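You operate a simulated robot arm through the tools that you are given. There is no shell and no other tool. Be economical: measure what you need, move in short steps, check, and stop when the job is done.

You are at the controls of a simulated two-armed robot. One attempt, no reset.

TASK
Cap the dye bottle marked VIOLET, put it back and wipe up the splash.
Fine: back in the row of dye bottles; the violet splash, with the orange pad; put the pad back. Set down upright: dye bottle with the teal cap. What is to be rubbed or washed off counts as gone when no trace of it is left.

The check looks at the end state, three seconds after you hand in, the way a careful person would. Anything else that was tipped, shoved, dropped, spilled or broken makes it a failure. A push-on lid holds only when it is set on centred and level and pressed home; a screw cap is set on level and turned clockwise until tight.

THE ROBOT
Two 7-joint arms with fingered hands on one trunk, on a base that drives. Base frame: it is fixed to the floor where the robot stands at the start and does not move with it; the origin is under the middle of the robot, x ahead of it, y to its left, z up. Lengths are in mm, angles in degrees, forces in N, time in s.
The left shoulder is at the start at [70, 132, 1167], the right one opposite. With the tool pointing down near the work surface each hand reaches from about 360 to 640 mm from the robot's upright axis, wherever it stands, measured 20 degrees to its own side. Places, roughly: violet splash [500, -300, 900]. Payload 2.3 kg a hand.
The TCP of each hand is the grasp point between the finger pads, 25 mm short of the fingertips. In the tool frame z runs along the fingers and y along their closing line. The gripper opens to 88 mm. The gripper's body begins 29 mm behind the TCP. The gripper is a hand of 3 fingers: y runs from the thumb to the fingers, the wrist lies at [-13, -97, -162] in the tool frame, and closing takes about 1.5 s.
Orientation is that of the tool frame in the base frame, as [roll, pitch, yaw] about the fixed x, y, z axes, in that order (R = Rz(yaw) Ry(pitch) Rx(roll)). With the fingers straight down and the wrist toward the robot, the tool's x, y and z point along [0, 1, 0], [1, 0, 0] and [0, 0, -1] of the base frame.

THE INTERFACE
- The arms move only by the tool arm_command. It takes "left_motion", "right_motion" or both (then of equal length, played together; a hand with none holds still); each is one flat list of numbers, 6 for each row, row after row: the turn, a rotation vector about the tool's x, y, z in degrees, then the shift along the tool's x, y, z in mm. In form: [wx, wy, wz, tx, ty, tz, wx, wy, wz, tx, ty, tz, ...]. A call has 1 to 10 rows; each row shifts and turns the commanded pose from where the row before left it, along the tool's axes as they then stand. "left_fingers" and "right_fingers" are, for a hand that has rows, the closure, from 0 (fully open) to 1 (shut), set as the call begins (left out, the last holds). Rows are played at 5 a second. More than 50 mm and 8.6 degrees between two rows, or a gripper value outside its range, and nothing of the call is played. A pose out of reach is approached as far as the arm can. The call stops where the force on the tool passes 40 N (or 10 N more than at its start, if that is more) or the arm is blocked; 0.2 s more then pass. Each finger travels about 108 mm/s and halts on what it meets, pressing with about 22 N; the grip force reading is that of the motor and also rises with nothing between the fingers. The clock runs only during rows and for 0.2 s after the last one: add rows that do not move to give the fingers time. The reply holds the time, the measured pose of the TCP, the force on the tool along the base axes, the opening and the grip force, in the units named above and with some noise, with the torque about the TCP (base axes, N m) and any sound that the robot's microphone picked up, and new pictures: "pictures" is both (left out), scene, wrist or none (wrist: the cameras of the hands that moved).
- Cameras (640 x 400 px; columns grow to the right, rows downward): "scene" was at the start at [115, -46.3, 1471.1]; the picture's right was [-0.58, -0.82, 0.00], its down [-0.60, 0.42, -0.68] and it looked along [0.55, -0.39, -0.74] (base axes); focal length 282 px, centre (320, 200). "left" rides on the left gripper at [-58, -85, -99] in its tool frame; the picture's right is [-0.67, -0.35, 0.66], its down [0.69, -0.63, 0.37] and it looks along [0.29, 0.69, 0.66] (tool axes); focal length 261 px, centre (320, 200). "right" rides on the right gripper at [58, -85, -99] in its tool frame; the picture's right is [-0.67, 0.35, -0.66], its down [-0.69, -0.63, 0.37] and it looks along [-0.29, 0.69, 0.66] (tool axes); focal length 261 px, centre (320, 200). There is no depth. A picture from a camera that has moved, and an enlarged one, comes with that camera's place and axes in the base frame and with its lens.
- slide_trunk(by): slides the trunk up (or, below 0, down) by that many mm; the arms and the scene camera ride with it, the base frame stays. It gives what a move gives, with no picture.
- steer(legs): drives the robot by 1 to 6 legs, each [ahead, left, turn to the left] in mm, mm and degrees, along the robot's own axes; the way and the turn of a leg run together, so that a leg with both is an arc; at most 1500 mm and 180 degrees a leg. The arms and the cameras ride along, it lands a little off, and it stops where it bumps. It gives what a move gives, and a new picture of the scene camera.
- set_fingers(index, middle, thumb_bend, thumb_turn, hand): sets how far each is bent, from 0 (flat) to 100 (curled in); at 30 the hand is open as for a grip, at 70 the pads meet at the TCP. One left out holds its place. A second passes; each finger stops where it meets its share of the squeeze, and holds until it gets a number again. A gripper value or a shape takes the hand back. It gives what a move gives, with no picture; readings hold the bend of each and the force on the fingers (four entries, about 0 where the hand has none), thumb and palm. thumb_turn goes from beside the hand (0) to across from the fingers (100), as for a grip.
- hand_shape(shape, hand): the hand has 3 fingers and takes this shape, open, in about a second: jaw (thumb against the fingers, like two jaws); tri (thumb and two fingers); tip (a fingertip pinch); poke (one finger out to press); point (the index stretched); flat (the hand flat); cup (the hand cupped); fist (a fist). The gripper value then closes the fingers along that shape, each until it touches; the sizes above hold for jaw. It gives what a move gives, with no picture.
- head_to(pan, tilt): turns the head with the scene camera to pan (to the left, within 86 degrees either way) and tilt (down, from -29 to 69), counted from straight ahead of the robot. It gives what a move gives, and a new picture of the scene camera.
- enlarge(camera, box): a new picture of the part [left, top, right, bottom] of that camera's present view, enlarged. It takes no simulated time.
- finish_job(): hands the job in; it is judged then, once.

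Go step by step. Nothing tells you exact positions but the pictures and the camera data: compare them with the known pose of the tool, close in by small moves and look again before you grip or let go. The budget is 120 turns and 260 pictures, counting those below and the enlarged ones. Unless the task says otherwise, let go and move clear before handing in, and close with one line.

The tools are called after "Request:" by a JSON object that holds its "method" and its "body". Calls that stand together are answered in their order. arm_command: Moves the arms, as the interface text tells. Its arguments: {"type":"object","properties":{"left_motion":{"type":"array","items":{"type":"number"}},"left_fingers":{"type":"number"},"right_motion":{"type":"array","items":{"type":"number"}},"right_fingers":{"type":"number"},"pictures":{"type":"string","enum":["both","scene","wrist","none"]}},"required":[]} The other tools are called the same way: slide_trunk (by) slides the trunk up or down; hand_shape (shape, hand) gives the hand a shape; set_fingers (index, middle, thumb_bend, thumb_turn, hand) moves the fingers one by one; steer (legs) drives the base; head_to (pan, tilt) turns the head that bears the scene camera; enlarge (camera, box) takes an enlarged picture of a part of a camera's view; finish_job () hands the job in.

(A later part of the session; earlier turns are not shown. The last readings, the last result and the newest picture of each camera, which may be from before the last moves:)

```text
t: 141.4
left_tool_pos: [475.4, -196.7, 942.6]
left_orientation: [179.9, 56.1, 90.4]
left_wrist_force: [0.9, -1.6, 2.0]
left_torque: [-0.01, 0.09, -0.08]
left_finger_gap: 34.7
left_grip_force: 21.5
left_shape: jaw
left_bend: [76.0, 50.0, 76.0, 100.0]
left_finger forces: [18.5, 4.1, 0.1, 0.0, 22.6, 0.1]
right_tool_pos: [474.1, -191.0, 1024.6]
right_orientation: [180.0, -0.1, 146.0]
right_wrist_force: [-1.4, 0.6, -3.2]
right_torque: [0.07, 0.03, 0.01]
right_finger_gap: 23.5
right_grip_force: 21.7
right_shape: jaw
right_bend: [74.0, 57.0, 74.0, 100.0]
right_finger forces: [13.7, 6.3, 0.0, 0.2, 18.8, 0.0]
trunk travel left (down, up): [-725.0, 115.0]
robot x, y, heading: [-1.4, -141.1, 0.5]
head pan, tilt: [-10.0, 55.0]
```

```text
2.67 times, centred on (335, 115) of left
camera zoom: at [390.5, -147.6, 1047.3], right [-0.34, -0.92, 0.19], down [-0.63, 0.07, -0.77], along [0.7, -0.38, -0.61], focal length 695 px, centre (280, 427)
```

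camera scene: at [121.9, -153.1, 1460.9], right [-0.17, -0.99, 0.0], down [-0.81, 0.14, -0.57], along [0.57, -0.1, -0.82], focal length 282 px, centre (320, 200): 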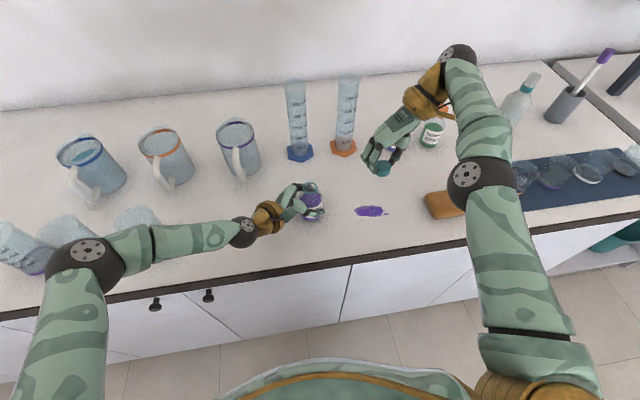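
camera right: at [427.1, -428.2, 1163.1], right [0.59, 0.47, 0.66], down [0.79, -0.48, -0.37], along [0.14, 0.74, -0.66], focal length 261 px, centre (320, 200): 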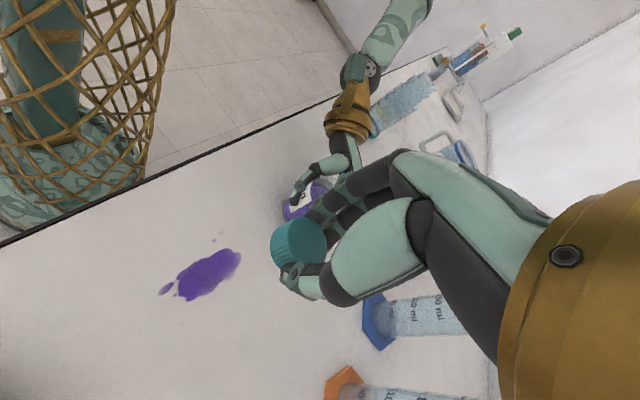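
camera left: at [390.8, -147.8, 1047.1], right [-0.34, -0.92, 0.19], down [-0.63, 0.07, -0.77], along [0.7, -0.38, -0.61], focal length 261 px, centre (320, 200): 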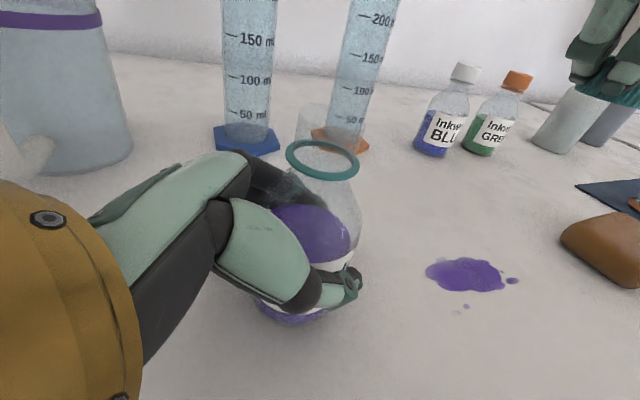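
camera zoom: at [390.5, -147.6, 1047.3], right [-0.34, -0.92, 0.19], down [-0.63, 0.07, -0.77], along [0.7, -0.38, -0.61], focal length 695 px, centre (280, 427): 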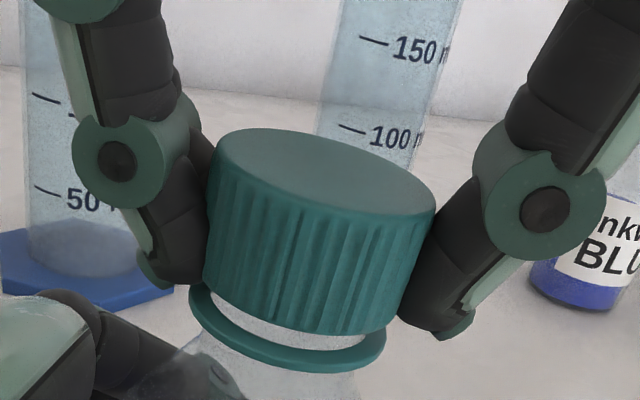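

Still advancing (thread now pulls the cap down). Three more cycles.

Request:
{"method": "set_fingers", "body": {"hand": "right", "index": 48, "middle": 40, "thumb_bend": 48}}

Request:
{"method": "arm_command", "body": {"right_motion": [0, 0, -8, 0, 0, 0, 0, 0, -8, 0, 0, 0, 0, 0, -8, 0, 0, 0, 0, 0, -8, 0, 0, 0, 0, 0, -8, 0, 0, 0], "pictures": "none"}}

Request:
{"method": "arm_command", "body": {"right_motion": [0, 0, 0, 0, 0, 0, 0, 0, 0, 0, 0, 0, 0, 0, 0, 0, 0, 0, 0, 0, 0, 0, 0, 0, 0, 0, 0, 0, 0, 0, 0, 0, 8, 0, 0, 0.1, 0, 0, 8, 0, 0, 0.1, 0, 0, 8, 0, 0, 0.1, 0, 0, 8, 0, 0, 0.1, 0, 0, 8, 0, 0, 0.1], "right_fingers": 1, "pictures": "none"}}

Request:
{"method": "set_fingers", "body": {"hand": "right", "index": 48, "middle": 40, "thumb_bend": 48}}

Request:
{"method": "arm_command", "body": {"right_motion": [0, 0, -8, 0, 0, 0, 0, 0, -8, 0, 0, 0, 0, 0, -8, 0, 0, 0, 0, 0, -8, 0, 0, 0, 0, 0, -8, 0, 0, 0], "pictures": "none"}}

Request:
{"method": "arm_command", "body": {"right_motion": [0, 0, 0, 0, 0, 0, 0, 0, 0, 0, 0, 0, 0, 0, 0, 0, 0, 0, 0, 0, 0, 0, 0, 0, 0, 0, 0, 0, 0, 0, 0, 0, 8, 0, 0, 0.1, 0, 0, 8, 0, 0, 0.1, 0, 0, 8, 0, 0, 0.1, 0, 0, 8, 0, 0, 0.1, 0, 0, 8, 0, 0, 0.1], "right_fingers": 1, "pictures": "none"}}

Request:
{"method": "set_fingers", "body": {"hand": "right", "index": 48, "middle": 40, "thumb_bend": 48}}

Request:
{"method": "arm_command", "body": {"right_motion": [0, 0, -8, 0, 0, 0, 0, 0, -8, 0, 0, 0, 0, 0, -8, 0, 0, 0, 0, 0, -8, 0, 0, 0, 0, 0, -8, 0, 0, 0], "pictures": "none"}}

Request:
{"method": "arm_command", "body": {"right_motion": [0, 0, 0, 0, 0, 0, 0, 0, 0, 0, 0, 0, 0, 0, 0, 0, 0, 0, 0, 0, 0, 0, 0, 0, 0, 0, 0, 0, 0, 0, 0, 0, 8, 0, 0, 0.1, 0, 0, 8, 0, 0, 0.1, 0, 0, 8, 0, 0, 0.1, 0, 0, 8, 0, 0, 0.1, 0, 0, 8, 0, 0, 0.1], "right_fingers": 1, "pictures": "none"}}

Request:
{"method": "enlarge", "body": {"camera": "left", "box": [250, 40, 420, 190]}}

```text
t: 142.4
left_tool_pos: [475.6, -197.6, 943.7]
left_orientation: [179.9, 56.0, 90.5]
left_wrist_force: [0.1, -0.7, 1.8]
left_torque: [-0.09, 0.02, 0.0]
left_finger_gap: 34.8
left_grip_force: 21.3
left_shape: jaw
left_bend: [76.0, 50.0, 76.0, 100.0]
left_finger forces: [17.6, 4.3, 0.0, 0.0, 22.9, 0.1]
right_tool_pos: [474.4, -190.3, 1025.4]
right_orientation: [-180.0, -0.1, 146.0]
right_wrist_force: [0.4, -0.7, -0.7]
right_torque: [0.0, 0.03, 0.02]
right_finger_gap: 45.3
right_grip_force: 0.0
right_shape: fingers
right_bend: [48.0, 40.0, 48.0, 100.0]
right_finger forces: [0.0, 0.0, 0.1, 0.0, 0.0, 0.0]
trunk travel left (down, up): [-725.0, 115.0]
robot x, y, heading: [2.7, -144.2, 0.3]
head pan, tilt: [-10.0, 55.0]
```

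```text
t: 143.6
left_tool_pos: [474.7, -196.7, 943.0]
left_orientation: [-179.9, 56.1, 90.5]
left_wrist_force: [-0.5, -0.5, 1.0]
left_torque: [-0.05, 0.0, -0.01]
left_finger_gap: 34.8
left_grip_force: 22.2
left_shape: jaw
left_bend: [76.0, 50.0, 76.0, 100.0]
left_finger forces: [17.5, 4.6, 0.0, 0.1, 23.2, 0.0]
right_tool_pos: [475.2, -191.7, 1024.9]
right_orientation: [180.0, -0.1, -173.8]
right_wrist_force: [0.1, 0.6, 0.3]
right_torque: [-0.01, 0.02, 0.02]
right_finger_gap: 45.4
right_grip_force: 0.1
right_shape: fingers
right_bend: [48.0, 40.0, 48.0, 100.0]
right_finger forces: [0.0, 0.1, 0.1, 0.0, 0.0, 0.0]
trunk travel left (down, up): [-725.0, 115.0]
robot x, y, heading: [2.7, -139.2, 0.4]
head pan, tilt: [-10.0, 55.0]
```

```text
t: 145.8
left_tool_pos: [476.1, -197.0, 941.9]
left_orientation: [-179.9, 56.1, 90.6]
left_wrist_force: [4.6, -2.5, 1.1]
left_torque: [-0.01, 0.25, -0.21]
left_finger_gap: 34.7
left_grip_force: 21.3
left_shape: jaw
left_bend: [76.0, 50.0, 76.0, 100.0]
left_finger forces: [22.5, 4.3, 0.0, 0.0, 21.8, 0.1]
right_tool_pos: [473.8, -190.2, 1024.3]
right_orientation: [-179.9, -0.1, 145.9]
right_wrist_force: [-4.2, 1.8, 0.0]
right_torque: [0.1, 0.06, 0.21]
right_finger_gap: 23.4
right_grip_force: 21.6
right_shape: jaw
right_bend: [74.0, 57.0, 74.0, 100.0]
right_finger forces: [13.8, 9.8, 0.0, 0.0, 21.0, 0.0]
trunk travel left (down, up): [-725.0, 115.0]
robot x, y, heading: [2.8, -142.4, 0.3]
head pan, tilt: [-10.0, 55.0]
```

```text
t: 146.8
left_tool_pos: [474.9, -197.9, 943.7]
left_orientation: [-180.0, 56.0, 90.5]
left_wrist_force: [-1.7, 0.1, 0.4]
left_torque: [-0.03, 0.08, -0.02]
left_finger_gap: 34.7
left_grip_force: 22.3
left_shape: jaw
left_bend: [76.0, 50.0, 76.0, 100.0]
left_finger forces: [17.8, 4.2, 0.0, 0.0, 23.5, 0.1]
right_tool_pos: [473.6, -191.2, 1023.9]
right_orientation: [180.0, -0.1, 146.0]
right_wrist_force: [0.3, -0.4, -0.6]
right_torque: [0.01, -0.01, 0.0]
right_finger_gap: 45.0
right_grip_force: 0.1
right_shape: fingers
right_bend: [48.0, 40.0, 48.0, 100.0]
right_finger forces: [0.1, 0.0, 0.0, 0.0, 0.0, 0.0]
trunk travel left (down, up): [-725.0, 115.0]
robot x, y, heading: [-0.7, -140.3, 0.4]
head pan, tilt: [-10.0, 55.0]
```

```text
t: 148.0
left_tool_pos: [476.4, -197.9, 943.6]
left_orientation: [-180.0, 55.9, 90.5]
left_wrist_force: [-0.4, -1.2, 0.8]
left_torque: [-0.03, 0.04, 0.01]
left_finger_gap: 34.5
left_grip_force: 21.6
left_shape: jaw
left_bend: [76.0, 50.0, 76.0, 100.0]
left_finger forces: [17.7, 4.2, 0.0, 0.1, 23.5, 0.0]
right_tool_pos: [475.1, -190.6, 1024.5]
right_orientation: [179.9, 0.0, -173.8]
right_wrist_force: [0.0, 0.9, -0.5]
right_torque: [0.03, -0.01, 0.0]
right_finger_gap: 45.4
right_grip_force: 0.0
right_shape: fingers
right_bend: [48.0, 40.0, 48.0, 100.0]
right_finger forces: [0.0, 0.0, 0.0, 0.0, 0.0, 0.0]
trunk travel left (down, up): [-725.0, 115.0]
robot x, y, heading: [-2.4, -146.0, 0.7]
head pan, tilt: [-10.0, 55.0]
```

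```text
t: 150.2
left_tool_pos: [476.3, -196.4, 943.9]
left_orientation: [-179.8, 56.0, 90.6]
left_wrist_force: [9.4, -7.1, 0.2]
left_torque: [0.05, 0.53, -0.49]
left_finger_gap: 34.5
left_grip_force: 21.9
left_shape: jaw
left_bend: [76.0, 50.0, 77.0, 100.0]
left_finger forces: [27.2, 4.3, 0.0, 0.0, 20.3, 0.1]
right_tool_pos: [474.2, -190.1, 1022.6]
right_orientation: [-180.0, -0.2, 146.0]
right_wrist_force: [-8.6, 6.3, -0.3]
right_torque: [0.4, 0.17, 0.43]
right_finger_gap: 21.3
right_grip_force: 22.2
right_shape: jaw
right_bend: [74.0, 57.0, 74.0, 100.0]
right_finger forces: [24.2, 7.5, 0.0, 0.1, 24.0, 0.1]
trunk travel left (down, up): [-725.0, 115.0]
robot x, y, heading: [3.3, -140.6, 0.3]
head pan, tilt: [-10.0, 55.0]
```

```text
t: 151.2
left_tool_pos: [474.9, -197.2, 941.7]
left_orientation: [-180.0, 56.0, 90.5]
left_wrist_force: [-0.8, 0.2, 1.9]
left_torque: [-0.03, 0.03, -0.03]
left_finger_gap: 34.2
left_grip_force: 21.7
left_shape: jaw
left_bend: [76.0, 51.0, 77.0, 100.0]
left_finger forces: [18.0, 3.7, 0.0, 0.1, 24.0, 0.0]
right_tool_pos: [474.4, -189.9, 1024.0]
right_orientation: [180.0, 0.0, 145.9]
right_wrist_force: [-0.1, -0.4, 1.0]
right_torque: [0.0, -0.02, 0.01]
right_finger_gap: 45.3
right_grip_force: 0.0
right_shape: fingers
right_bend: [48.0, 40.0, 48.0, 100.0]
right_finger forces: [0.0, 0.1, 0.0, 0.0, 0.1, 0.1]
trunk travel left (down, up): [-725.0, 115.0]
robot x, y, heading: [1.2, -141.3, 0.2]
head pan, tilt: [-10.0, 55.0]
```

```text
t: 152.4
left_tool_pos: [475.0, -197.4, 942.1]
left_orientation: [-180.0, 56.0, 90.6]
left_wrist_force: [-0.9, -1.0, 2.0]
left_torque: [-0.07, 0.03, -0.02]
left_finger_gap: 34.1
left_grip_force: 21.9
left_shape: jaw
left_bend: [76.0, 50.0, 77.0, 100.0]
left_finger forces: [18.1, 4.3, 0.1, 0.1, 24.1, 0.1]
right_tool_pos: [474.3, -190.3, 1024.1]
right_orientation: [-180.0, -0.1, -173.9]
right_wrist_force: [-0.4, -1.0, 0.1]
right_torque: [0.0, 0.01, -0.01]
right_finger_gap: 45.0
right_grip_force: 0.1
right_shape: fingers
right_bend: [48.0, 40.0, 48.0, 100.0]
right_finger forces: [0.0, 0.0, 0.0, 0.1, 0.0, 0.0]
trunk travel left (down, up): [-725.0, 115.0]
robot x, y, heading: [2.6, -144.6, 0.5]
head pan, tilt: [-10.0, 55.0]
```

```text
t: 154.6
left_tool_pos: [475.4, -197.8, 943.1]
left_orientation: [-180.0, 56.0, 90.5]
left_wrist_force: [10.7, -5.9, 1.2]
left_torque: [0.05, 0.49, -0.49]
left_finger_gap: 34.0
left_grip_force: 21.9
left_shape: jaw
left_bend: [76.0, 51.0, 77.0, 100.0]
left_finger forces: [28.0, 4.2, 0.0, 0.0, 20.9, 0.0]
right_tool_pos: [474.6, -190.4, 1022.8]
right_orientation: [-179.9, -0.1, 146.1]
right_wrist_force: [-8.8, 6.7, 0.6]
right_torque: [0.45, 0.15, 0.45]
right_finger_gap: 21.1
right_grip_force: 21.8
right_shape: jaw
right_bend: [74.0, 57.0, 74.0, 100.0]
right_finger forces: [23.5, 7.7, 0.1, 0.0, 24.3, 0.0]
trunk travel left (down, up): [-725.0, 115.0]
robot x, y, heading: [-0.7, -141.8, 0.3]
head pan, tilt: [-10.0, 55.0]
```

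```text
2.67 times, centred on (335, 115) of left
camera zoom: at [390.4, -147.7, 1047.4], right [-0.34, -0.92, 0.19], down [-0.63, 0.07, -0.77], along [0.7, -0.38, -0.61], focal length 695 px, centre (280, 427)
```

zoom: 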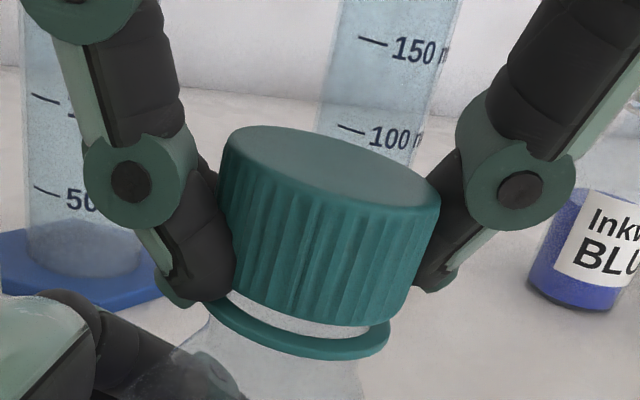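

Torque has risen to ~0.45 N·m and saturates: the cap is tight. Now the left hand lets go and retreats, and the right keeps hold of the cap and lifts the bottle.

Request:
{"method": "set_fingers", "body": {"hand": "left", "index": 40, "middle": 35, "thumb_bend": 45}}

Request:
{"method": "arm_command", "body": {"left_motion": [0, 0, 0, 0, 0, 0, 0, 0, 0, 0, 0, 0, 0, 0, 0, 0, 0, -20, 0, 0, 0, 0, 0, -40, 0, 0, 0, 0, 0, -40, 0, 0, 0, 0, 0, -40, 0, 0, 0, -27, 0, -18, 0, 0, 0, -27, 0, -18, 0, 0, 0, -27, 0, -18], "left_fingers": 0, "pictures": "none"}}

Request:
{"method": "arm_command", "body": {"right_motion": [0, 0, 0, 0, 0, -10, 0, 0, 0, 0, 0, -15, 0, 0, 0, 0, 0, -15, 0, 0, 0, 0, 0, 0], "pictures": "both"}}

```text
t: 155.6
left_tool_pos: [476.5, -198.3, 942.3]
left_orientation: [-180.0, 55.9, 90.7]
left_wrist_force: [1.2, 0.1, 0.5]
left_torque: [-0.01, 0.03, -0.05]
left_finger_gap: 59.0
left_grip_force: 1.0
left_shape: fingers
left_bend: [40.0, 35.0, 45.0, 100.0]
left_finger forces: [1.1, 0.0, 0.0, 0.0, 0.8, 0.1]
right_tool_pos: [475.0, -191.2, 1023.4]
right_orientation: [180.0, -0.2, 146.0]
right_wrist_force: [-0.8, 0.4, 0.1]
right_torque: [0.01, 0.06, 0.05]
right_finger_gap: 22.0
right_grip_force: 22.1
right_shape: jaw
right_bend: [74.0, 58.0, 74.0, 100.0]
right_finger forces: [16.0, 6.5, 0.1, 0.1, 19.7, 0.0]
trunk travel left (down, up): [-725.0, 115.0]
robot x, y, heading: [1.8, -142.5, 0.3]
head pan, tilt: [-10.0, 55.0]
```

```text
t: 157.6
left_tool_pos: [473.1, -84.3, 1118.4]
left_orientation: [-179.8, 56.0, 90.7]
left_wrist_force: [0.5, -0.3, -0.8]
left_torque: [0.01, 0.01, -0.01]
left_finger_gap: 87.7
left_grip_force: 0.1
left_shape: jaw
left_bend: [30.0, 30.0, 30.0, 98.0]
left_finger forces: [0.0, 0.0, 0.0, 0.0, 0.1, 0.0]
right_tool_pos: [475.3, -191.8, 1024.8]
right_orientation: [-180.0, -0.2, 146.1]
right_wrist_force: [-0.5, -0.3, 0.6]
right_torque: [-0.03, 0.04, 0.0]
right_finger_gap: 22.2
right_grip_force: 22.6
right_shape: jaw
right_bend: [74.0, 58.0, 74.0, 100.0]
right_finger forces: [15.8, 6.7, 0.0, 0.0, 19.1, 0.1]
trunk travel left (down, up): [-725.0, 115.0]
robot x, y, heading: [3.7, -139.6, 0.6]
head pan, tilt: [-10.0, 55.0]
```

```text
t: 158.6
left_tool_pos: [474.3, -84.1, 1118.4]
left_orientation: [179.9, 56.0, 90.4]
left_wrist_force: [-0.2, 0.1, -0.2]
left_torque: [0.03, -0.04, -0.02]
left_finger_gap: 87.8
left_grip_force: 0.1
left_shape: jaw
left_bend: [30.0, 30.0, 30.0, 98.0]
left_finger forces: [0.0, 0.0, 0.0, 0.1, 0.1, 0.1]
right_tool_pos: [476.6, -191.0, 1062.5]
right_orientation: [180.0, -0.1, 146.1]
right_wrist_force: [0.2, 0.9, -1.0]
right_torque: [0.02, -0.01, 0.01]
right_finger_gap: 22.3
right_grip_force: 21.9
right_shape: jaw
right_bend: [74.0, 59.0, 74.0, 100.0]
right_finger forces: [15.8, 6.6, 0.0, 0.0, 19.0, 0.1]
trunk travel left (down, up): [-725.0, 115.0]
robot x, y, heading: [-2.7, -142.6, 0.7]
head pan, tilt: [-10.0, 55.0]
camera scene: at [122.1, -153.2, 1460.9], right [-0.17, -0.99, 0.0], down [-0.81, 0.14, -0.57], along [0.56, -0.1, -0.82], focal length 282 px, centre (320, 200)
camera right: at [380.4, -227.6, 1163.6], right [0.75, -0.09, 0.65], down [0.22, -0.9, -0.37], along [0.62, 0.42, -0.66], focal length 261 px, centre (320, 200)
```

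scene: 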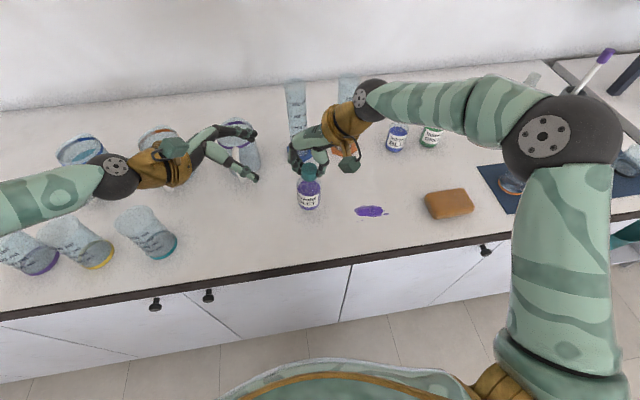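
right: 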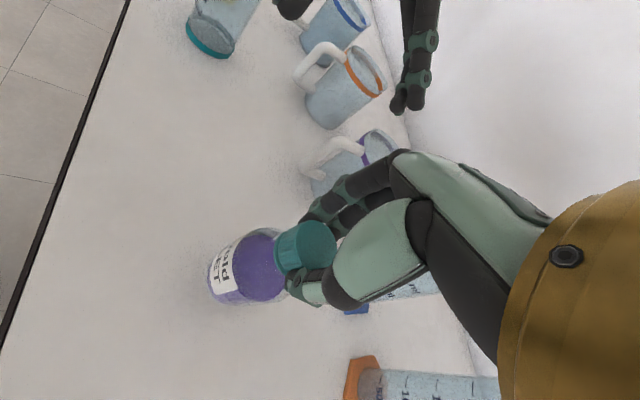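

Bottle hangs securely from the cap. Raise it, move to the right side and turn the hand forward, then drive the base along the bench.

Request:
{"method": "arm_command", "body": {"right_motion": [0, 0, 0, -29, -21.5, -22, 0, 0, 0, -29, -21.5, -22, 0, 0, 0, -29, -21.5, -22, 0, 0, 0, -29, -21.5, -22, 0, 0, 0, -29, -21.5, -22, 0, 0, 8, 0, 0, 0, 0, 0, 8, 0, 0, 0, 0, 0, 8, 0, 0, 0, 0, 0, 8, 0, 0, 0, 0, 0, 8, 0, 0, 0], "pictures": "none"}}

Request:
{"method": "arm_command", "body": {"right_motion": [0, 0, 8, 0, 0, 0, 0, 0, 8, 0, 0, 0], "pictures": "none"}}

Request:
{"method": "steer", "body": {"legs": [[0, -290, 0]]}}

Request:
{"method": "head_to", "body": {"pan": -25, "tilt": 45}}

```text
t: 160.8
left_tool_pos: [474.0, -82.2, 1118.3]
left_orientation: [-179.9, 56.0, 90.6]
left_wrist_force: [0.3, -0.4, -0.4]
left_torque: [0.01, 0.0, -0.01]
left_finger_gap: 87.7
left_grip_force: 0.0
left_shape: jaw
left_bend: [30.0, 30.0, 30.0, 98.0]
left_finger forces: [0.1, 0.1, 0.0, 0.1, 0.0, 0.0]
right_tool_pos: [509.7, -357.7, 1160.0]
right_orientation: [180.0, 0.0, 105.9]
right_wrist_force: [0.2, 0.8, -0.6]
right_torque: [0.02, -0.02, 0.04]
right_finger_gap: 22.2
right_grip_force: 21.6
right_shape: jaw
right_bend: [74.0, 59.0, 74.0, 100.0]
right_finger forces: [15.5, 6.7, 0.0, 0.0, 18.8, 0.0]
right hand out of reach, approached as far as the arm can: row 5
trunk travel left (down, up): [-725.0, 115.0]
robot x, y, heading: [2.5, -145.2, 0.4]
head pan, tilt: [-10.0, 55.0]
```

```text
t: 161.4
left_tool_pos: [474.0, -82.9, 1118.6]
left_orientation: [-179.9, 56.1, 90.6]
left_wrist_force: [-0.3, 0.2, 1.1]
left_torque: [-0.02, 0.01, 0.0]
left_finger_gap: 87.7
left_grip_force: 0.2
left_shape: jaw
left_bend: [30.0, 30.0, 30.0, 98.0]
left_finger forces: [0.0, 0.0, 0.0, 0.1, 0.0, 0.1]
right_tool_pos: [511.4, -357.0, 1161.3]
right_orientation: [-179.9, 0.0, 89.9]
right_wrist_force: [0.1, 0.5, -0.8]
right_torque: [-0.03, -0.01, -0.01]
right_finger_gap: 22.7
right_grip_force: 21.8
right_shape: jaw
right_bend: [74.0, 59.0, 74.0, 100.0]
right_finger forces: [15.4, 6.6, 0.1, 0.0, 18.9, 0.0]
trunk travel left (down, up): [-725.0, 115.0]
robot x, y, heading: [0.6, -143.8, 0.6]
head pan, tilt: [-10.0, 55.0]
```

```text
t: 163.3
left_tool_pos: [476.8, -370.7, 1118.9]
left_orientation: [179.9, 56.1, 90.3]
left_wrist_force: [-0.1, -0.3, 0.2]
left_torque: [0.04, 0.01, -0.01]
left_finger_gap: 87.7
left_grip_force: 0.0
left_shape: jaw
left_bend: [30.0, 30.0, 30.0, 98.0]
left_finger forces: [0.0, 0.0, 0.0, 0.0, 0.0, 0.0]
right_tool_pos: [513.1, -644.9, 1161.0]
right_orientation: [-179.8, 0.0, 90.0]
right_wrist_force: [-0.7, 0.0, -1.1]
right_torque: [-0.02, 0.0, -0.02]
right_finger_gap: 22.5
right_grip_force: 21.8
right_shape: jaw
right_bend: [74.0, 59.0, 74.0, 100.0]
right_finger forces: [15.5, 6.7, 0.0, 0.1, 18.9, 0.1]
trunk travel left (down, up): [-725.0, 115.0]
robot x, y, heading: [-1.9, -429.9, 0.4]
head pan, tilt: [-10.0, 55.0]
camera scene: at [123.7, -439.2, 1460.9], right [-0.17, -0.99, 0.0], down [-0.81, 0.14, -0.57], along [0.56, -0.1, -0.82], focal length 282 px, centre (320, 200)
```

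scene: 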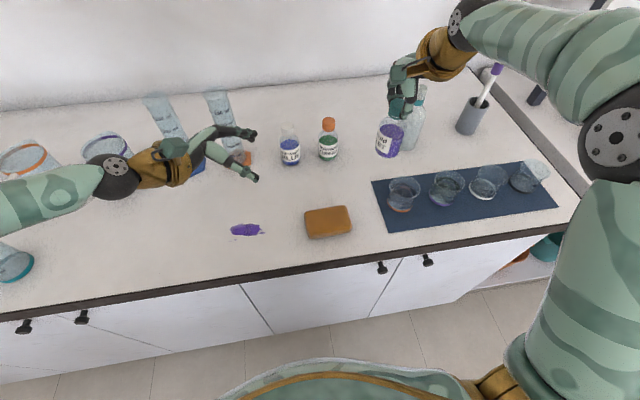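

```text
t: 164.1
left_tool_pos: [475.3, -373.2, 1117.9]
left_orientation: [179.9, 56.0, 90.4]
left_wrist_force: [-0.4, 0.7, -0.4]
left_torque: [0.02, -0.01, -0.03]
left_finger_gap: 87.8
left_grip_force: 0.1
left_shape: jaw
left_bend: [30.0, 30.0, 30.0, 98.0]
left_finger forces: [0.0, 0.0, 0.0, 0.0, 0.0, 0.0]
right_tool_pos: [512.1, -647.1, 1160.6]
right_orientation: [-180.0, 0.0, 90.0]
right_wrist_force: [0.3, -0.2, -0.6]
right_torque: [0.0, -0.02, -0.02]
right_finger_gap: 22.5
right_grip_force: 22.2
right_shape: jaw
right_bend: [74.0, 59.0, 74.0, 100.0]
right_finger forces: [15.5, 6.5, 0.0, 0.1, 18.9, 0.0]
trunk travel left (down, up): [-725.0, 115.0]
robot x, y, heading: [4.9, -425.1, 0.2]
head pan, tilt: [-25.0, 45.0]
camera scene: at [126.5, -464.0, 1474.2], right [-0.42, -0.91, 0.0], down [-0.64, 0.3, -0.71], along [0.64, -0.29, -0.71], focal length 282 px, centre (320, 200)
```

scene: 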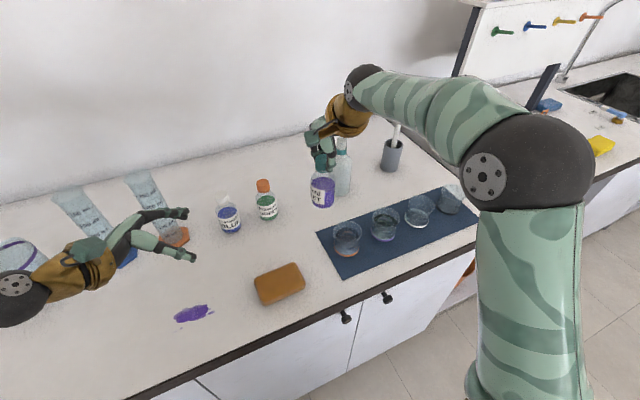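

The free slot in the row is at about [645,-640] (blue [642,-443], green [645,-541]). Edge the base forward to gain reach, then extend.

Request:
{"method": "steer", "body": {"legs": [[50, 0, 0]]}}

Request:
{"method": "arm_command", "body": {"right_motion": [0, 0, 0, 0, 40, 0, 0, 0, 0, 0, 40, 0, 0, 0, 0, 0, 0, 0], "pictures": "scene"}}

```text
t: 165.0
left_tool_pos: [519.1, -373.7, 1122.3]
left_orientation: [179.2, 55.9, 89.7]
left_wrist_force: [-1.2, -0.1, 0.5]
left_torque: [0.03, -0.01, 0.08]
left_finger_gap: 87.7
left_grip_force: 0.1
left_shape: jaw
left_bend: [30.0, 30.0, 30.0, 98.0]
left_finger forces: [0.0, 0.0, 0.1, 0.0, 0.0, 0.0]
right_tool_pos: [552.9, -648.6, 1164.9]
right_orientation: [179.6, 0.0, 90.0]
right_wrist_force: [-0.1, 0.0, -1.0]
right_torque: [-0.01, -0.02, -0.01]
right_finger_gap: 22.4
right_grip_force: 21.6
right_shape: jaw
right_bend: [74.0, 59.0, 74.0, 100.0]
right_finger forces: [15.5, 6.6, 0.0, 0.1, 19.0, 0.0]
trunk travel left (down, up): [-725.0, 115.0]
robot x, y, heading: [52.6, -428.7, 0.3]
head pan, tilt: [-25.0, 45.0]
camera scene: at [165.2, -463.3, 1475.2], right [-0.42, -0.91, 0.0], down [-0.64, 0.3, -0.71], along [0.65, -0.3, -0.7], focal length 282 px, centre (320, 200)
```

scene: 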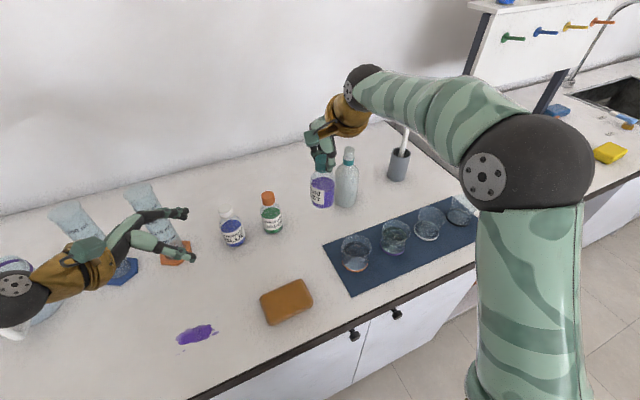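

```text
t: 165.8
left_tool_pos: [524.7, -373.2, 1119.2]
left_orientation: [-180.0, 55.9, 90.4]
left_wrist_force: [-0.9, 0.5, 0.4]
left_torque: [0.01, 0.0, 0.02]
left_finger_gap: 87.5
left_grip_force: 0.2
left_shape: jaw
left_bend: [30.0, 30.0, 30.0, 98.0]
left_finger forces: [0.2, 0.1, 0.1, 0.1, 0.1, 0.1]
right_tool_pos: [629.7, -646.8, 1161.3]
right_orientation: [-179.9, 0.0, 89.8]
right_wrist_force: [0.6, 0.1, -1.4]
right_torque: [0.04, 0.03, 0.02]
right_finger_gap: 22.5
right_grip_force: 22.1
right_shape: jaw
right_bend: [73.0, 59.0, 74.0, 100.0]
right_finger forces: [15.3, 7.0, 0.0, 0.0, 19.2, 0.1]
right hand out of reach, approached as far as the arm can: row 2
trunk travel left (down, up): [-725.0, 115.0]
robot x, y, heading: [52.2, -428.9, 0.2]
head pan, tilt: [-25.0, 45.0]
camera scene: at [173.6, -463.3, 1474.5], right [-0.42, -0.91, 0.0], down [-0.64, 0.3, -0.71], along [0.64, -0.3, -0.71], focal length 282 px, centre (320, 200)
```

scene: 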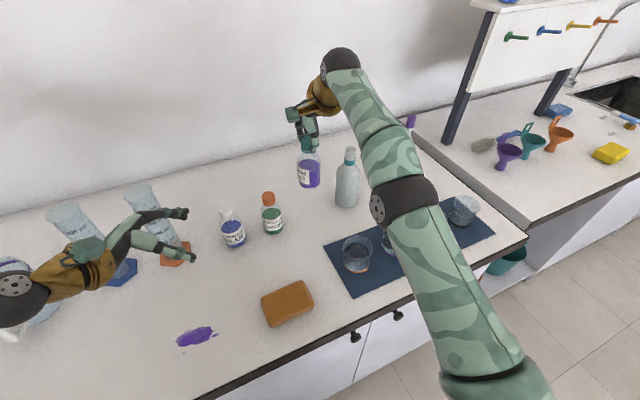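

Base can go forward without bumping. A further 16 mm, then lower part-way and look.

Request:
{"method": "steer", "body": {"legs": [[16, 4, 0]]}}

Request:
{"method": "arm_command", "body": {"right_motion": [0, 0, 0, 0, 0, 35, 0, 0, 0, 0, 0, 35, 0, 0, 0, 0, 0, 35, 0, 0, 0, 0, 0, 0], "pictures": "both"}}

Request:
{"method": "enlarge", "body": {"camera": "scene", "box": [180, 120, 400, 280]}}

```text
t: 166.6
left_tool_pos: [537.3, -368.7, 1120.2]
left_orientation: [179.8, 56.0, 90.1]
left_wrist_force: [-0.4, 0.0, -0.2]
left_torque: [0.03, -0.01, 0.05]
left_finger_gap: 87.8
left_grip_force: 0.1
left_shape: jaw
left_bend: [30.0, 30.0, 30.0, 98.0]
left_finger forces: [0.1, 0.0, 0.0, 0.0, 0.0, 0.0]
right_tool_pos: [643.2, -643.8, 1162.6]
right_orientation: [179.9, -0.2, 90.0]
right_wrist_force: [-0.1, -0.1, -1.2]
right_torque: [0.0, -0.03, -0.01]
right_finger_gap: 22.2
right_grip_force: 22.1
right_shape: jaw
right_bend: [73.0, 59.0, 74.0, 100.0]
right_finger forces: [15.4, 7.0, 0.0, 0.1, 19.1, 0.0]
trunk travel left (down, up): [-725.0, 115.0]
robot x, y, heading: [65.8, -425.6, 0.2]
head pan, tilt: [-25.0, 45.0]
camera scene: at [186.8, -460.3, 1474.7], right [-0.42, -0.91, 0.0], down [-0.64, 0.3, -0.71], along [0.64, -0.3, -0.71], focal length 282 px, centre (320, 200)
```

scene: 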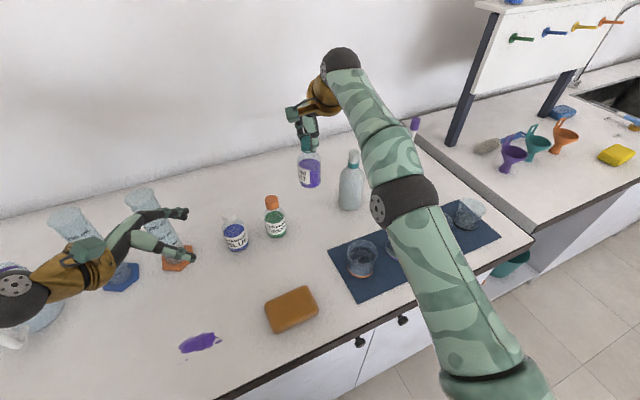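

```text
t: 167.6
left_tool_pos: [540.8, -367.8, 1118.5]
left_orientation: [-180.0, 56.0, 90.3]
left_wrist_force: [-0.8, -0.6, 0.0]
left_torque: [-0.03, 0.05, 0.02]
left_finger_gap: 87.5
left_grip_force: 0.1
left_shape: jaw
left_bend: [30.0, 30.0, 30.0, 98.0]
left_finger forces: [0.0, 0.1, 0.0, 0.0, 0.0, 0.1]
right_tool_pos: [645.7, -642.1, 1056.1]
right_orientation: [-179.9, -0.1, 89.9]
right_wrist_force: [-0.4, -0.1, 0.1]
right_torque: [-0.03, 0.0, 0.0]
right_finger_gap: 22.2
right_grip_force: 22.3
right_shape: jaw
right_bend: [73.0, 59.0, 74.0, 100.0]
right_finger forces: [15.2, 6.4, 0.1, 0.0, 18.6, 0.0]
trunk travel left (down, up): [-725.0, 115.0]
robot x, y, heading: [65.3, -419.6, 0.1]
head pan, tilt: [-25.0, 45.0]
camera scene: at [191.1, -459.0, 1474.3], right [-0.42, -0.91, 0.0], down [-0.64, 0.3, -0.71], along [0.64, -0.3, -0.71], focal length 282 px, centre (320, 200)
camera right: at [560.7, -582.7, 1157.0], right [0.35, -0.67, 0.65], down [-0.63, -0.68, -0.37], along [0.69, -0.29, -0.66], focal length 261 px, centre (320, 200)
```

scene: 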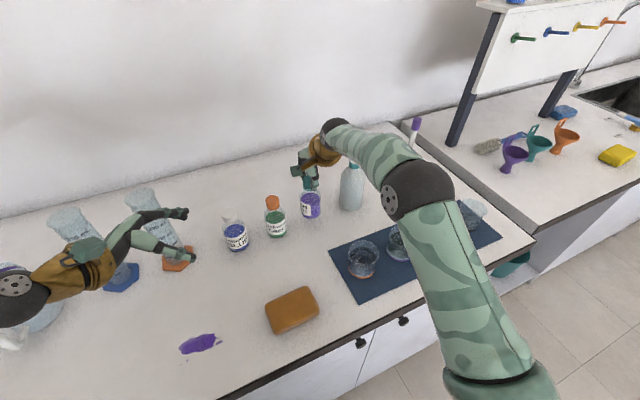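
right: 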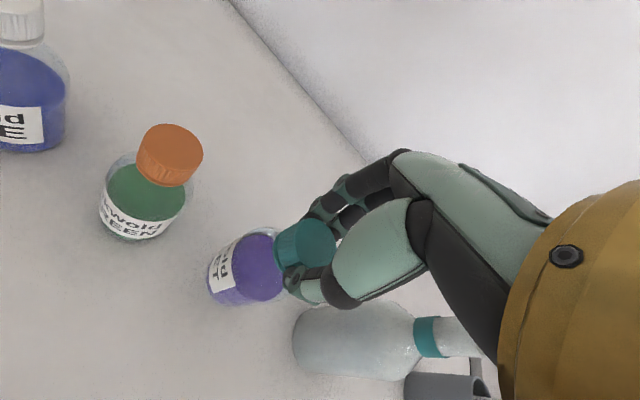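

```text
2.50 times, centred on (290, 200) of scene
camera zoom: at [191.1, -459.0, 1474.3], right [-0.42, -0.91, 0.0], down [-0.64, 0.3, -0.71], along [0.64, -0.3, -0.71], focal length 706 px, centre (395, 200)
```

zoom: 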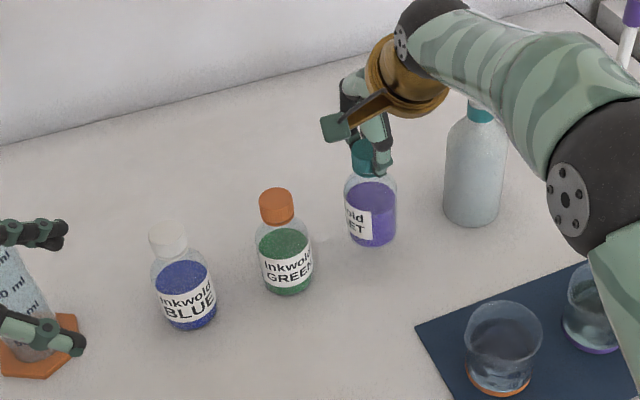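

Violet lines up with the row (≈[646,-647] vs blue [649,-448], green [646,-551]). Lower to the bench.

Request:
{"method": "arm_command", "body": {"right_motion": [0, 0, 0, 0, 0, 14, 0, 0, 0, 0, 0, 13, 0, 0, 0, 0, 0, 0], "pictures": "none"}}

Request:
{"method": "arm_command", "body": {"right_motion": [0, 0, 0, 0, 0, 1.5, 0, 0, 0, 0, 0, 1.5, 0, 0, 0, 0, 0, 0], "pictures": "none"}}

Request:
{"method": "arm_command", "body": {"right_motion": [0, 0, 0, 0, 0, 1.5, 0, 0, 0, 0, 0, 0], "pictures": "none"}}

Request:
{"method": "enlarge", "body": {"camera": "scene", "box": [180, 120, 400, 280]}}

```text
t: 168.4
left_tool_pos: [541.5, -369.2, 1118.6]
left_orientation: [-179.9, 55.9, 90.5]
left_wrist_force: [-1.2, -0.7, -0.4]
left_torque: [-0.03, 0.01, -0.01]
left_finger_gap: 87.9
left_grip_force: 0.1
left_shape: jaw
left_bend: [30.0, 30.0, 30.0, 98.0]
left_finger forces: [0.0, 0.1, 0.1, 0.1, 0.1, 0.0]
right_tool_pos: [645.0, -642.5, 1029.3]
right_orientation: [-179.9, 0.1, 89.9]
right_wrist_force: [0.2, 0.9, -1.2]
right_torque: [0.02, 0.01, -0.01]
right_finger_gap: 22.2
right_grip_force: 21.5
right_shape: jaw
right_bend: [73.0, 59.0, 74.0, 100.0]
right_finger forces: [15.0, 6.4, 0.0, 0.1, 18.5, 0.0]
trunk travel left (down, up): [-725.0, 115.0]
robot x, y, heading: [64.8, -424.5, 0.3]
head pan, tilt: [-25.0, 45.0]
```

```text
t: 169.2
left_tool_pos: [540.0, -369.0, 1119.7]
left_orientation: [-179.9, 56.1, 90.3]
left_wrist_force: [-0.2, 0.5, 0.1]
left_torque: [-0.01, -0.04, 0.01]
left_finger_gap: 87.6
left_grip_force: 0.1
left_shape: jaw
left_bend: [30.0, 30.0, 30.0, 98.0]
left_finger forces: [0.0, 0.0, 0.0, 0.0, 0.0, 0.0]
right_tool_pos: [646.9, -643.2, 1025.1]
right_orientation: [-179.9, -0.1, 89.8]
right_wrist_force: [0.6, 0.3, -2.0]
right_torque: [-0.02, 0.0, 0.0]
right_finger_gap: 22.1
right_grip_force: 22.4
right_shape: jaw
right_bend: [73.0, 59.0, 74.0, 100.0]
right_finger forces: [15.1, 6.4, 0.1, 0.0, 18.4, 0.0]
trunk travel left (down, up): [-725.0, 115.0]
robot x, y, heading: [66.1, -425.5, 0.1]
head pan, tilt: [-25.0, 45.0]
```

```text
t: 169.8
left_tool_pos: [541.6, -368.6, 1119.2]
left_orientation: [180.0, 56.1, 90.3]
left_wrist_force: [-0.1, 1.3, -0.3]
left_torque: [0.0, 0.01, -0.03]
left_finger_gap: 87.4
left_grip_force: 0.1
left_shape: jaw
left_bend: [30.0, 30.0, 30.0, 98.0]
left_finger forces: [0.0, 0.0, 0.0, 0.0, 0.0, 0.0]
right_tool_pos: [646.3, -642.1, 1024.0]
right_orientation: [-179.9, 0.0, 89.9]
right_wrist_force: [0.5, 0.8, -2.1]
right_torque: [0.01, 0.0, -0.05]
right_finger_gap: 22.4
right_grip_force: 22.0
right_shape: jaw
right_bend: [73.0, 59.0, 74.0, 100.0]
right_finger forces: [15.0, 6.3, 0.1, 0.0, 18.5, 0.1]
trunk travel left (down, up): [-725.0, 115.0]
robot x, y, heading: [68.3, -425.6, 0.1]
head pan, tilt: [-25.0, 45.0]
```

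```text
2.50 times, centred on (290, 200) of scene
camera zoom: at [191.2, -459.2, 1474.3], right [-0.42, -0.91, 0.0], down [-0.64, 0.3, -0.71], along [0.64, -0.3, -0.71], focal length 706 px, centre (395, 200)
```

zoom: 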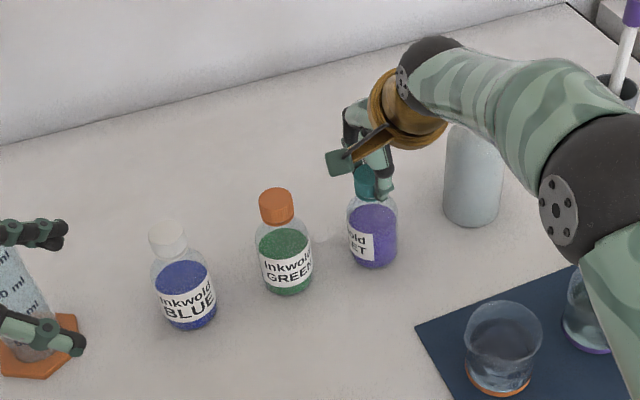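

Not touching yet (weight still hanging). Lower a bit more.

Request:
{"method": "arm_command", "body": {"right_motion": [0, 0, 0, 0, 0, 1.5, 0, 0, 0, 0, 0, 0], "pictures": "none"}}

Request:
{"method": "arm_command", "body": {"right_motion": [0, 0, 0, 0, 0, 1.2, 0, 0, 0, 0, 0, 0], "pictures": "none"}}

Request:
{"method": "arm_command", "body": {"right_motion": [0, 0, 0, 0, 0, 1, 0, 0, 0, 0, 0, 0], "pictures": "none"}}

```text
t: 170.4
left_tool_pos: [541.7, -368.5, 1118.9]
left_orientation: [179.9, 56.0, 90.2]
left_wrist_force: [0.1, 0.3, 0.4]
left_torque: [-0.01, 0.01, 0.01]
left_finger_gap: 87.4
left_grip_force: 0.0
left_shape: jaw
left_bend: [30.0, 30.0, 30.0, 98.0]
left_finger forces: [0.0, 0.1, 0.1, 0.1, 0.0, 0.0]
right_tool_pos: [645.9, -642.9, 1023.3]
right_orientation: [-180.0, 0.0, 89.9]
right_wrist_force: [-0.1, -0.7, -0.6]
right_torque: [-0.01, -0.04, 0.0]
right_finger_gap: 22.0
right_grip_force: 21.8
right_shape: jaw
right_bend: [73.0, 59.0, 74.0, 100.0]
right_finger forces: [15.1, 6.5, 0.0, 0.0, 18.7, 0.0]
trunk travel left (down, up): [-725.0, 115.0]
robot x, y, heading: [64.7, -428.9, 0.4]
head pan, tilt: [-25.0, 45.0]
```

```text
t: 171.0
left_tool_pos: [541.0, -368.8, 1118.2]
left_orientation: [179.9, 56.0, 90.2]
left_wrist_force: [0.0, -0.5, 0.1]
left_torque: [-0.02, -0.02, 0.01]
left_finger_gap: 87.8
left_grip_force: 0.0
left_shape: jaw
left_bend: [30.0, 30.0, 30.0, 98.0]
left_finger forces: [0.0, 0.0, 0.0, 0.1, 0.1, 0.0]
right_tool_pos: [645.9, -643.8, 1020.9]
right_orientation: [180.0, -0.1, 89.9]
right_wrist_force: [-0.3, 0.9, 0.6]
right_torque: [0.0, 0.04, 0.0]
right_finger_gap: 22.3
right_grip_force: 21.7
right_shape: jaw
right_bend: [73.0, 59.0, 74.0, 100.0]
right_finger forces: [15.4, 6.6, 0.0, 0.0, 18.8, 0.1]
trunk travel left (down, up): [-725.0, 115.0]
robot x, y, heading: [66.6, -423.8, 0.2]
head pan, tilt: [-25.0, 45.0]
```

```text
t: 171.6
left_tool_pos: [540.0, -368.7, 1119.6]
left_orientation: [179.9, 56.0, 90.2]
left_wrist_force: [0.8, -0.4, 0.0]
left_torque: [-0.01, -0.06, 0.01]
left_finger_gap: 87.6
left_grip_force: 0.0
left_shape: jaw
left_bend: [30.0, 30.0, 30.0, 98.0]
left_finger forces: [0.1, 0.1, 0.0, 0.0, 0.0, 0.0]
right_tool_pos: [645.7, -643.6, 1022.1]
right_orientation: [180.0, 0.0, 89.9]
right_wrist_force: [1.6, -1.1, 3.8]
right_torque: [-0.01, 0.01, 0.01]
right_finger_gap: 22.3
right_grip_force: 21.6
right_shape: jaw
right_bend: [73.0, 59.0, 74.0, 100.0]
right_finger forces: [15.6, 7.3, 0.0, 0.1, 19.2, 0.0]
trunk travel left (down, up): [-725.0, 115.0]
robot x, y, heading: [65.5, -422.7, 0.4]
head pan, tilt: [-25.0, 45.0]
```

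Standing on the bench. Release gently and raise the hand clear.

Request:
{"method": "set_fingers", "body": {"hand": "right", "index": 48, "middle": 40, "thumb_bend": 48}}

Request:
{"method": "arm_command", "body": {"right_motion": [0, 0, 0, 0, 0, -10, 0, 0, 0, 0, 0, -30, 0, 0, 0, 0, 0, -40, 0, 0, 0, 0, -30, -30, 0, 0, 0, 0, -40, 0, 0, 0, 0, 0, -40, 0], "pictures": "scene"}}

Request:
{"method": "enlarge", "body": {"camera": "scene", "box": [180, 140, 400, 300]}}

```text
t: 172.6
left_tool_pos: [540.9, -367.5, 1119.0]
left_orientation: [180.0, 56.0, 90.3]
left_wrist_force: [0.4, -0.1, 0.0]
left_torque: [0.04, -0.01, -0.01]
left_finger_gap: 88.0
left_grip_force: 0.2
left_shape: jaw
left_bend: [30.0, 30.0, 30.0, 98.0]
left_finger forces: [0.0, 0.1, 0.0, 0.0, 0.0, 0.0]
right_tool_pos: [646.1, -643.3, 1021.5]
right_orientation: [-179.8, 0.0, 90.0]
right_wrist_force: [-0.6, -0.2, -0.2]
right_torque: [-0.03, 0.02, -0.02]
right_finger_gap: 45.1
right_grip_force: 0.0
right_shape: fingers
right_bend: [48.0, 40.0, 48.0, 100.0]
right_finger forces: [0.0, 0.0, 0.1, 0.0, 0.0, 0.0]
trunk travel left (down, up): [-725.0, 115.0]
robot x, y, heading: [66.2, -423.7, 0.1]
head pan, tilt: [-25.0, 45.0]
```

```text
t: 174.0
left_tool_pos: [539.6, -368.7, 1118.7]
left_orientation: [179.8, 56.0, 90.1]
left_wrist_force: [0.2, -0.2, 0.4]
left_torque: [-0.02, 0.0, 0.0]
left_finger_gap: 87.5
left_grip_force: 0.0
left_shape: jaw
left_bend: [30.0, 30.0, 30.0, 98.0]
left_finger forces: [0.0, 0.0, 0.1, 0.1, 0.0, 0.0]
right_tool_pos: [535.3, -642.2, 1131.7]
right_orientation: [179.9, 0.1, 89.9]
right_wrist_force: [-0.1, -0.3, -0.1]
right_torque: [0.03, -0.01, -0.01]
right_finger_gap: 45.3
right_grip_force: 0.1
right_shape: fingers
right_bend: [48.0, 40.0, 48.0, 100.0]
right_finger forces: [0.0, 0.0, 0.0, 0.0, 0.1, 0.0]
trunk travel left (down, up): [-725.0, 115.0]
robot x, y, heading: [68.6, -423.9, 0.4]
head pan, tilt: [-25.0, 45.0]
camera scene: at [188.5, -459.1, 1474.5], right [-0.42, -0.91, 0.0], down [-0.64, 0.3, -0.71], along [0.64, -0.3, -0.71], focal length 282 px, centre (320, 200)
```

scene: 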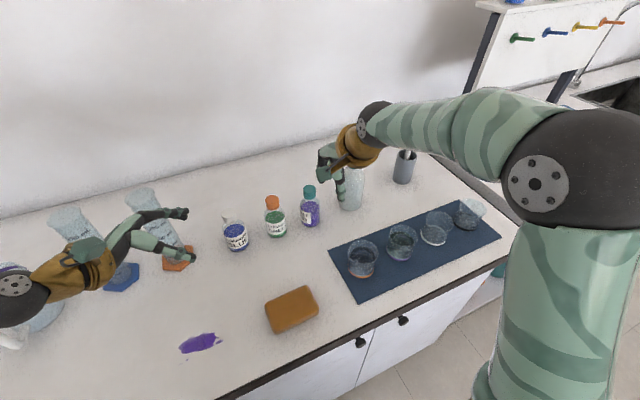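

```text
2.50 times, centred on (290, 220) of scene
camera zoom: at [188.5, -459.1, 1474.5], right [-0.42, -0.91, 0.0], down [-0.64, 0.3, -0.71], along [0.64, -0.3, -0.71], focal length 706 px, centre (395, 150)
```

zoom: 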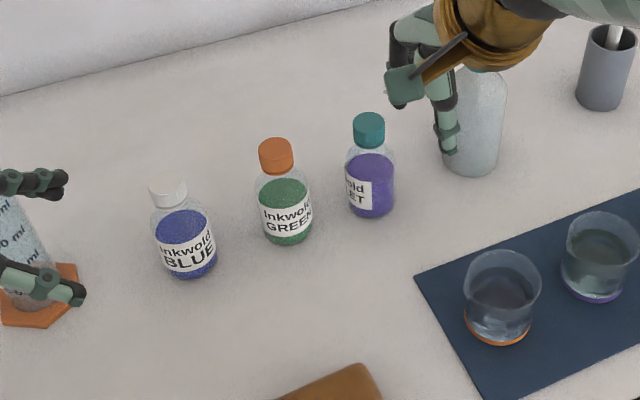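

The violet bottle stands capped in the row. Now drive back so the right arm covers both pad and splash.

Request:
{"method": "steer", "body": {"legs": [[-66, 0, 0], [0, 205, 0]]}}

Request:
{"method": "arm_command", "body": {"right_motion": [0, 0, 0, -36, -18, 20, 0, 0, 0, -36, -18, 20], "right_fingers": 0, "pictures": "both"}}

```text
t: 176.2
left_tool_pos: [477.8, -163.2, 1119.3]
left_orientation: [180.0, 55.8, 90.4]
left_wrist_force: [0.3, -1.1, 0.0]
left_torque: [0.02, 0.01, 0.02]
left_finger_gap: 87.7
left_grip_force: 0.0
left_shape: jaw
left_bend: [30.0, 30.0, 30.0, 98.0]
left_finger forces: [0.0, 0.1, 0.0, 0.0, 0.1, 0.0]
right_tool_pos: [472.5, -436.8, 1131.8]
right_orientation: [-179.9, -0.2, 89.9]
right_wrist_force: [-0.9, -0.5, 0.5]
right_torque: [0.01, 0.03, 0.01]
right_finger_gap: 45.2
right_grip_force: 0.1
right_shape: fingers
right_bend: [48.0, 40.0, 48.0, 100.0]
right_finger forces: [0.0, 0.0, 0.0, 0.0, 0.0, 0.1]
trunk travel left (down, up): [-725.0, 115.0]
robot x, y, heading: [2.9, -217.9, 0.1]
head pan, tilt: [-25.0, 45.0]
camera scene: at [126.7, -255.3, 1474.2], right [-0.42, -0.91, 0.0], down [-0.64, 0.3, -0.71], along [0.64, -0.29, -0.71], focal length 282 px, centre (320, 200)
```

scene: 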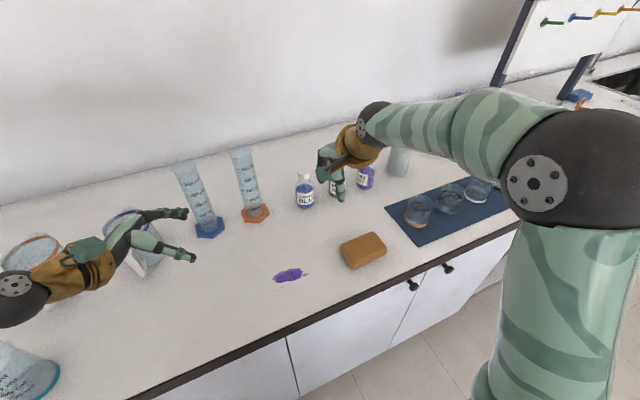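

```text
t: 176.8
left_tool_pos: [476.7, -165.7, 1118.6]
left_orientation: [-179.9, 55.8, 90.3]
left_wrist_force: [-0.4, -0.2, 0.0]
left_torque: [0.01, 0.01, -0.02]
left_finger_gap: 88.0
left_grip_force: 0.0
left_shape: jaw
left_bend: [30.0, 30.0, 30.0, 98.0]
left_finger forces: [0.1, 0.1, 0.0, 0.0, 0.1, 0.1]
right_tool_pos: [434.8, -510.7, 1088.7]
right_orientation: [-180.0, -0.2, 89.9]
right_wrist_force: [0.0, 0.8, 0.3]
right_torque: [0.03, 0.02, 0.01]
right_finger_gap: 87.7
right_grip_force: 0.1
right_shape: jaw
right_bend: [30.0, 30.0, 30.0, 98.0]
right_finger forces: [0.1, 0.1, 0.1, 0.1, 0.1, 0.1]
trunk travel left (down, up): [-725.0, 115.0]
robot x, y, heading: [3.5, -218.3, 0.4]
head pan, tilt: [-25.0, 45.0]
camera scene: at [125.6, -255.7, 1474.3], right [-0.42, -0.91, 0.0], down [-0.64, 0.3, -0.71], along [0.64, -0.29, -0.71], focal length 282 px, centre (320, 200)
camera right: at [349.4, -450.9, 1189.3], right [0.35, -0.67, 0.65], down [-0.63, -0.68, -0.37], along [0.69, -0.28, -0.66], focal length 261 px, centre (320, 200)
```

scene: 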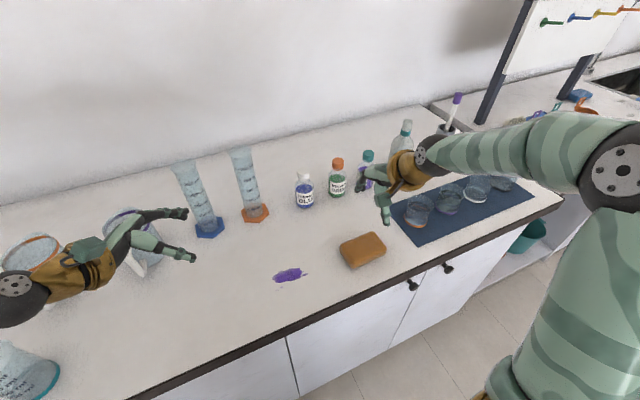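
right: 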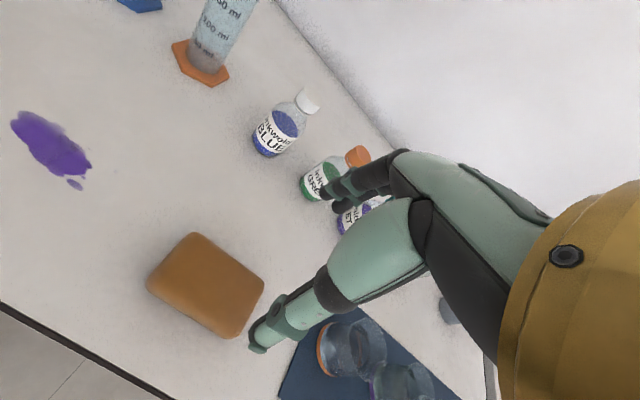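

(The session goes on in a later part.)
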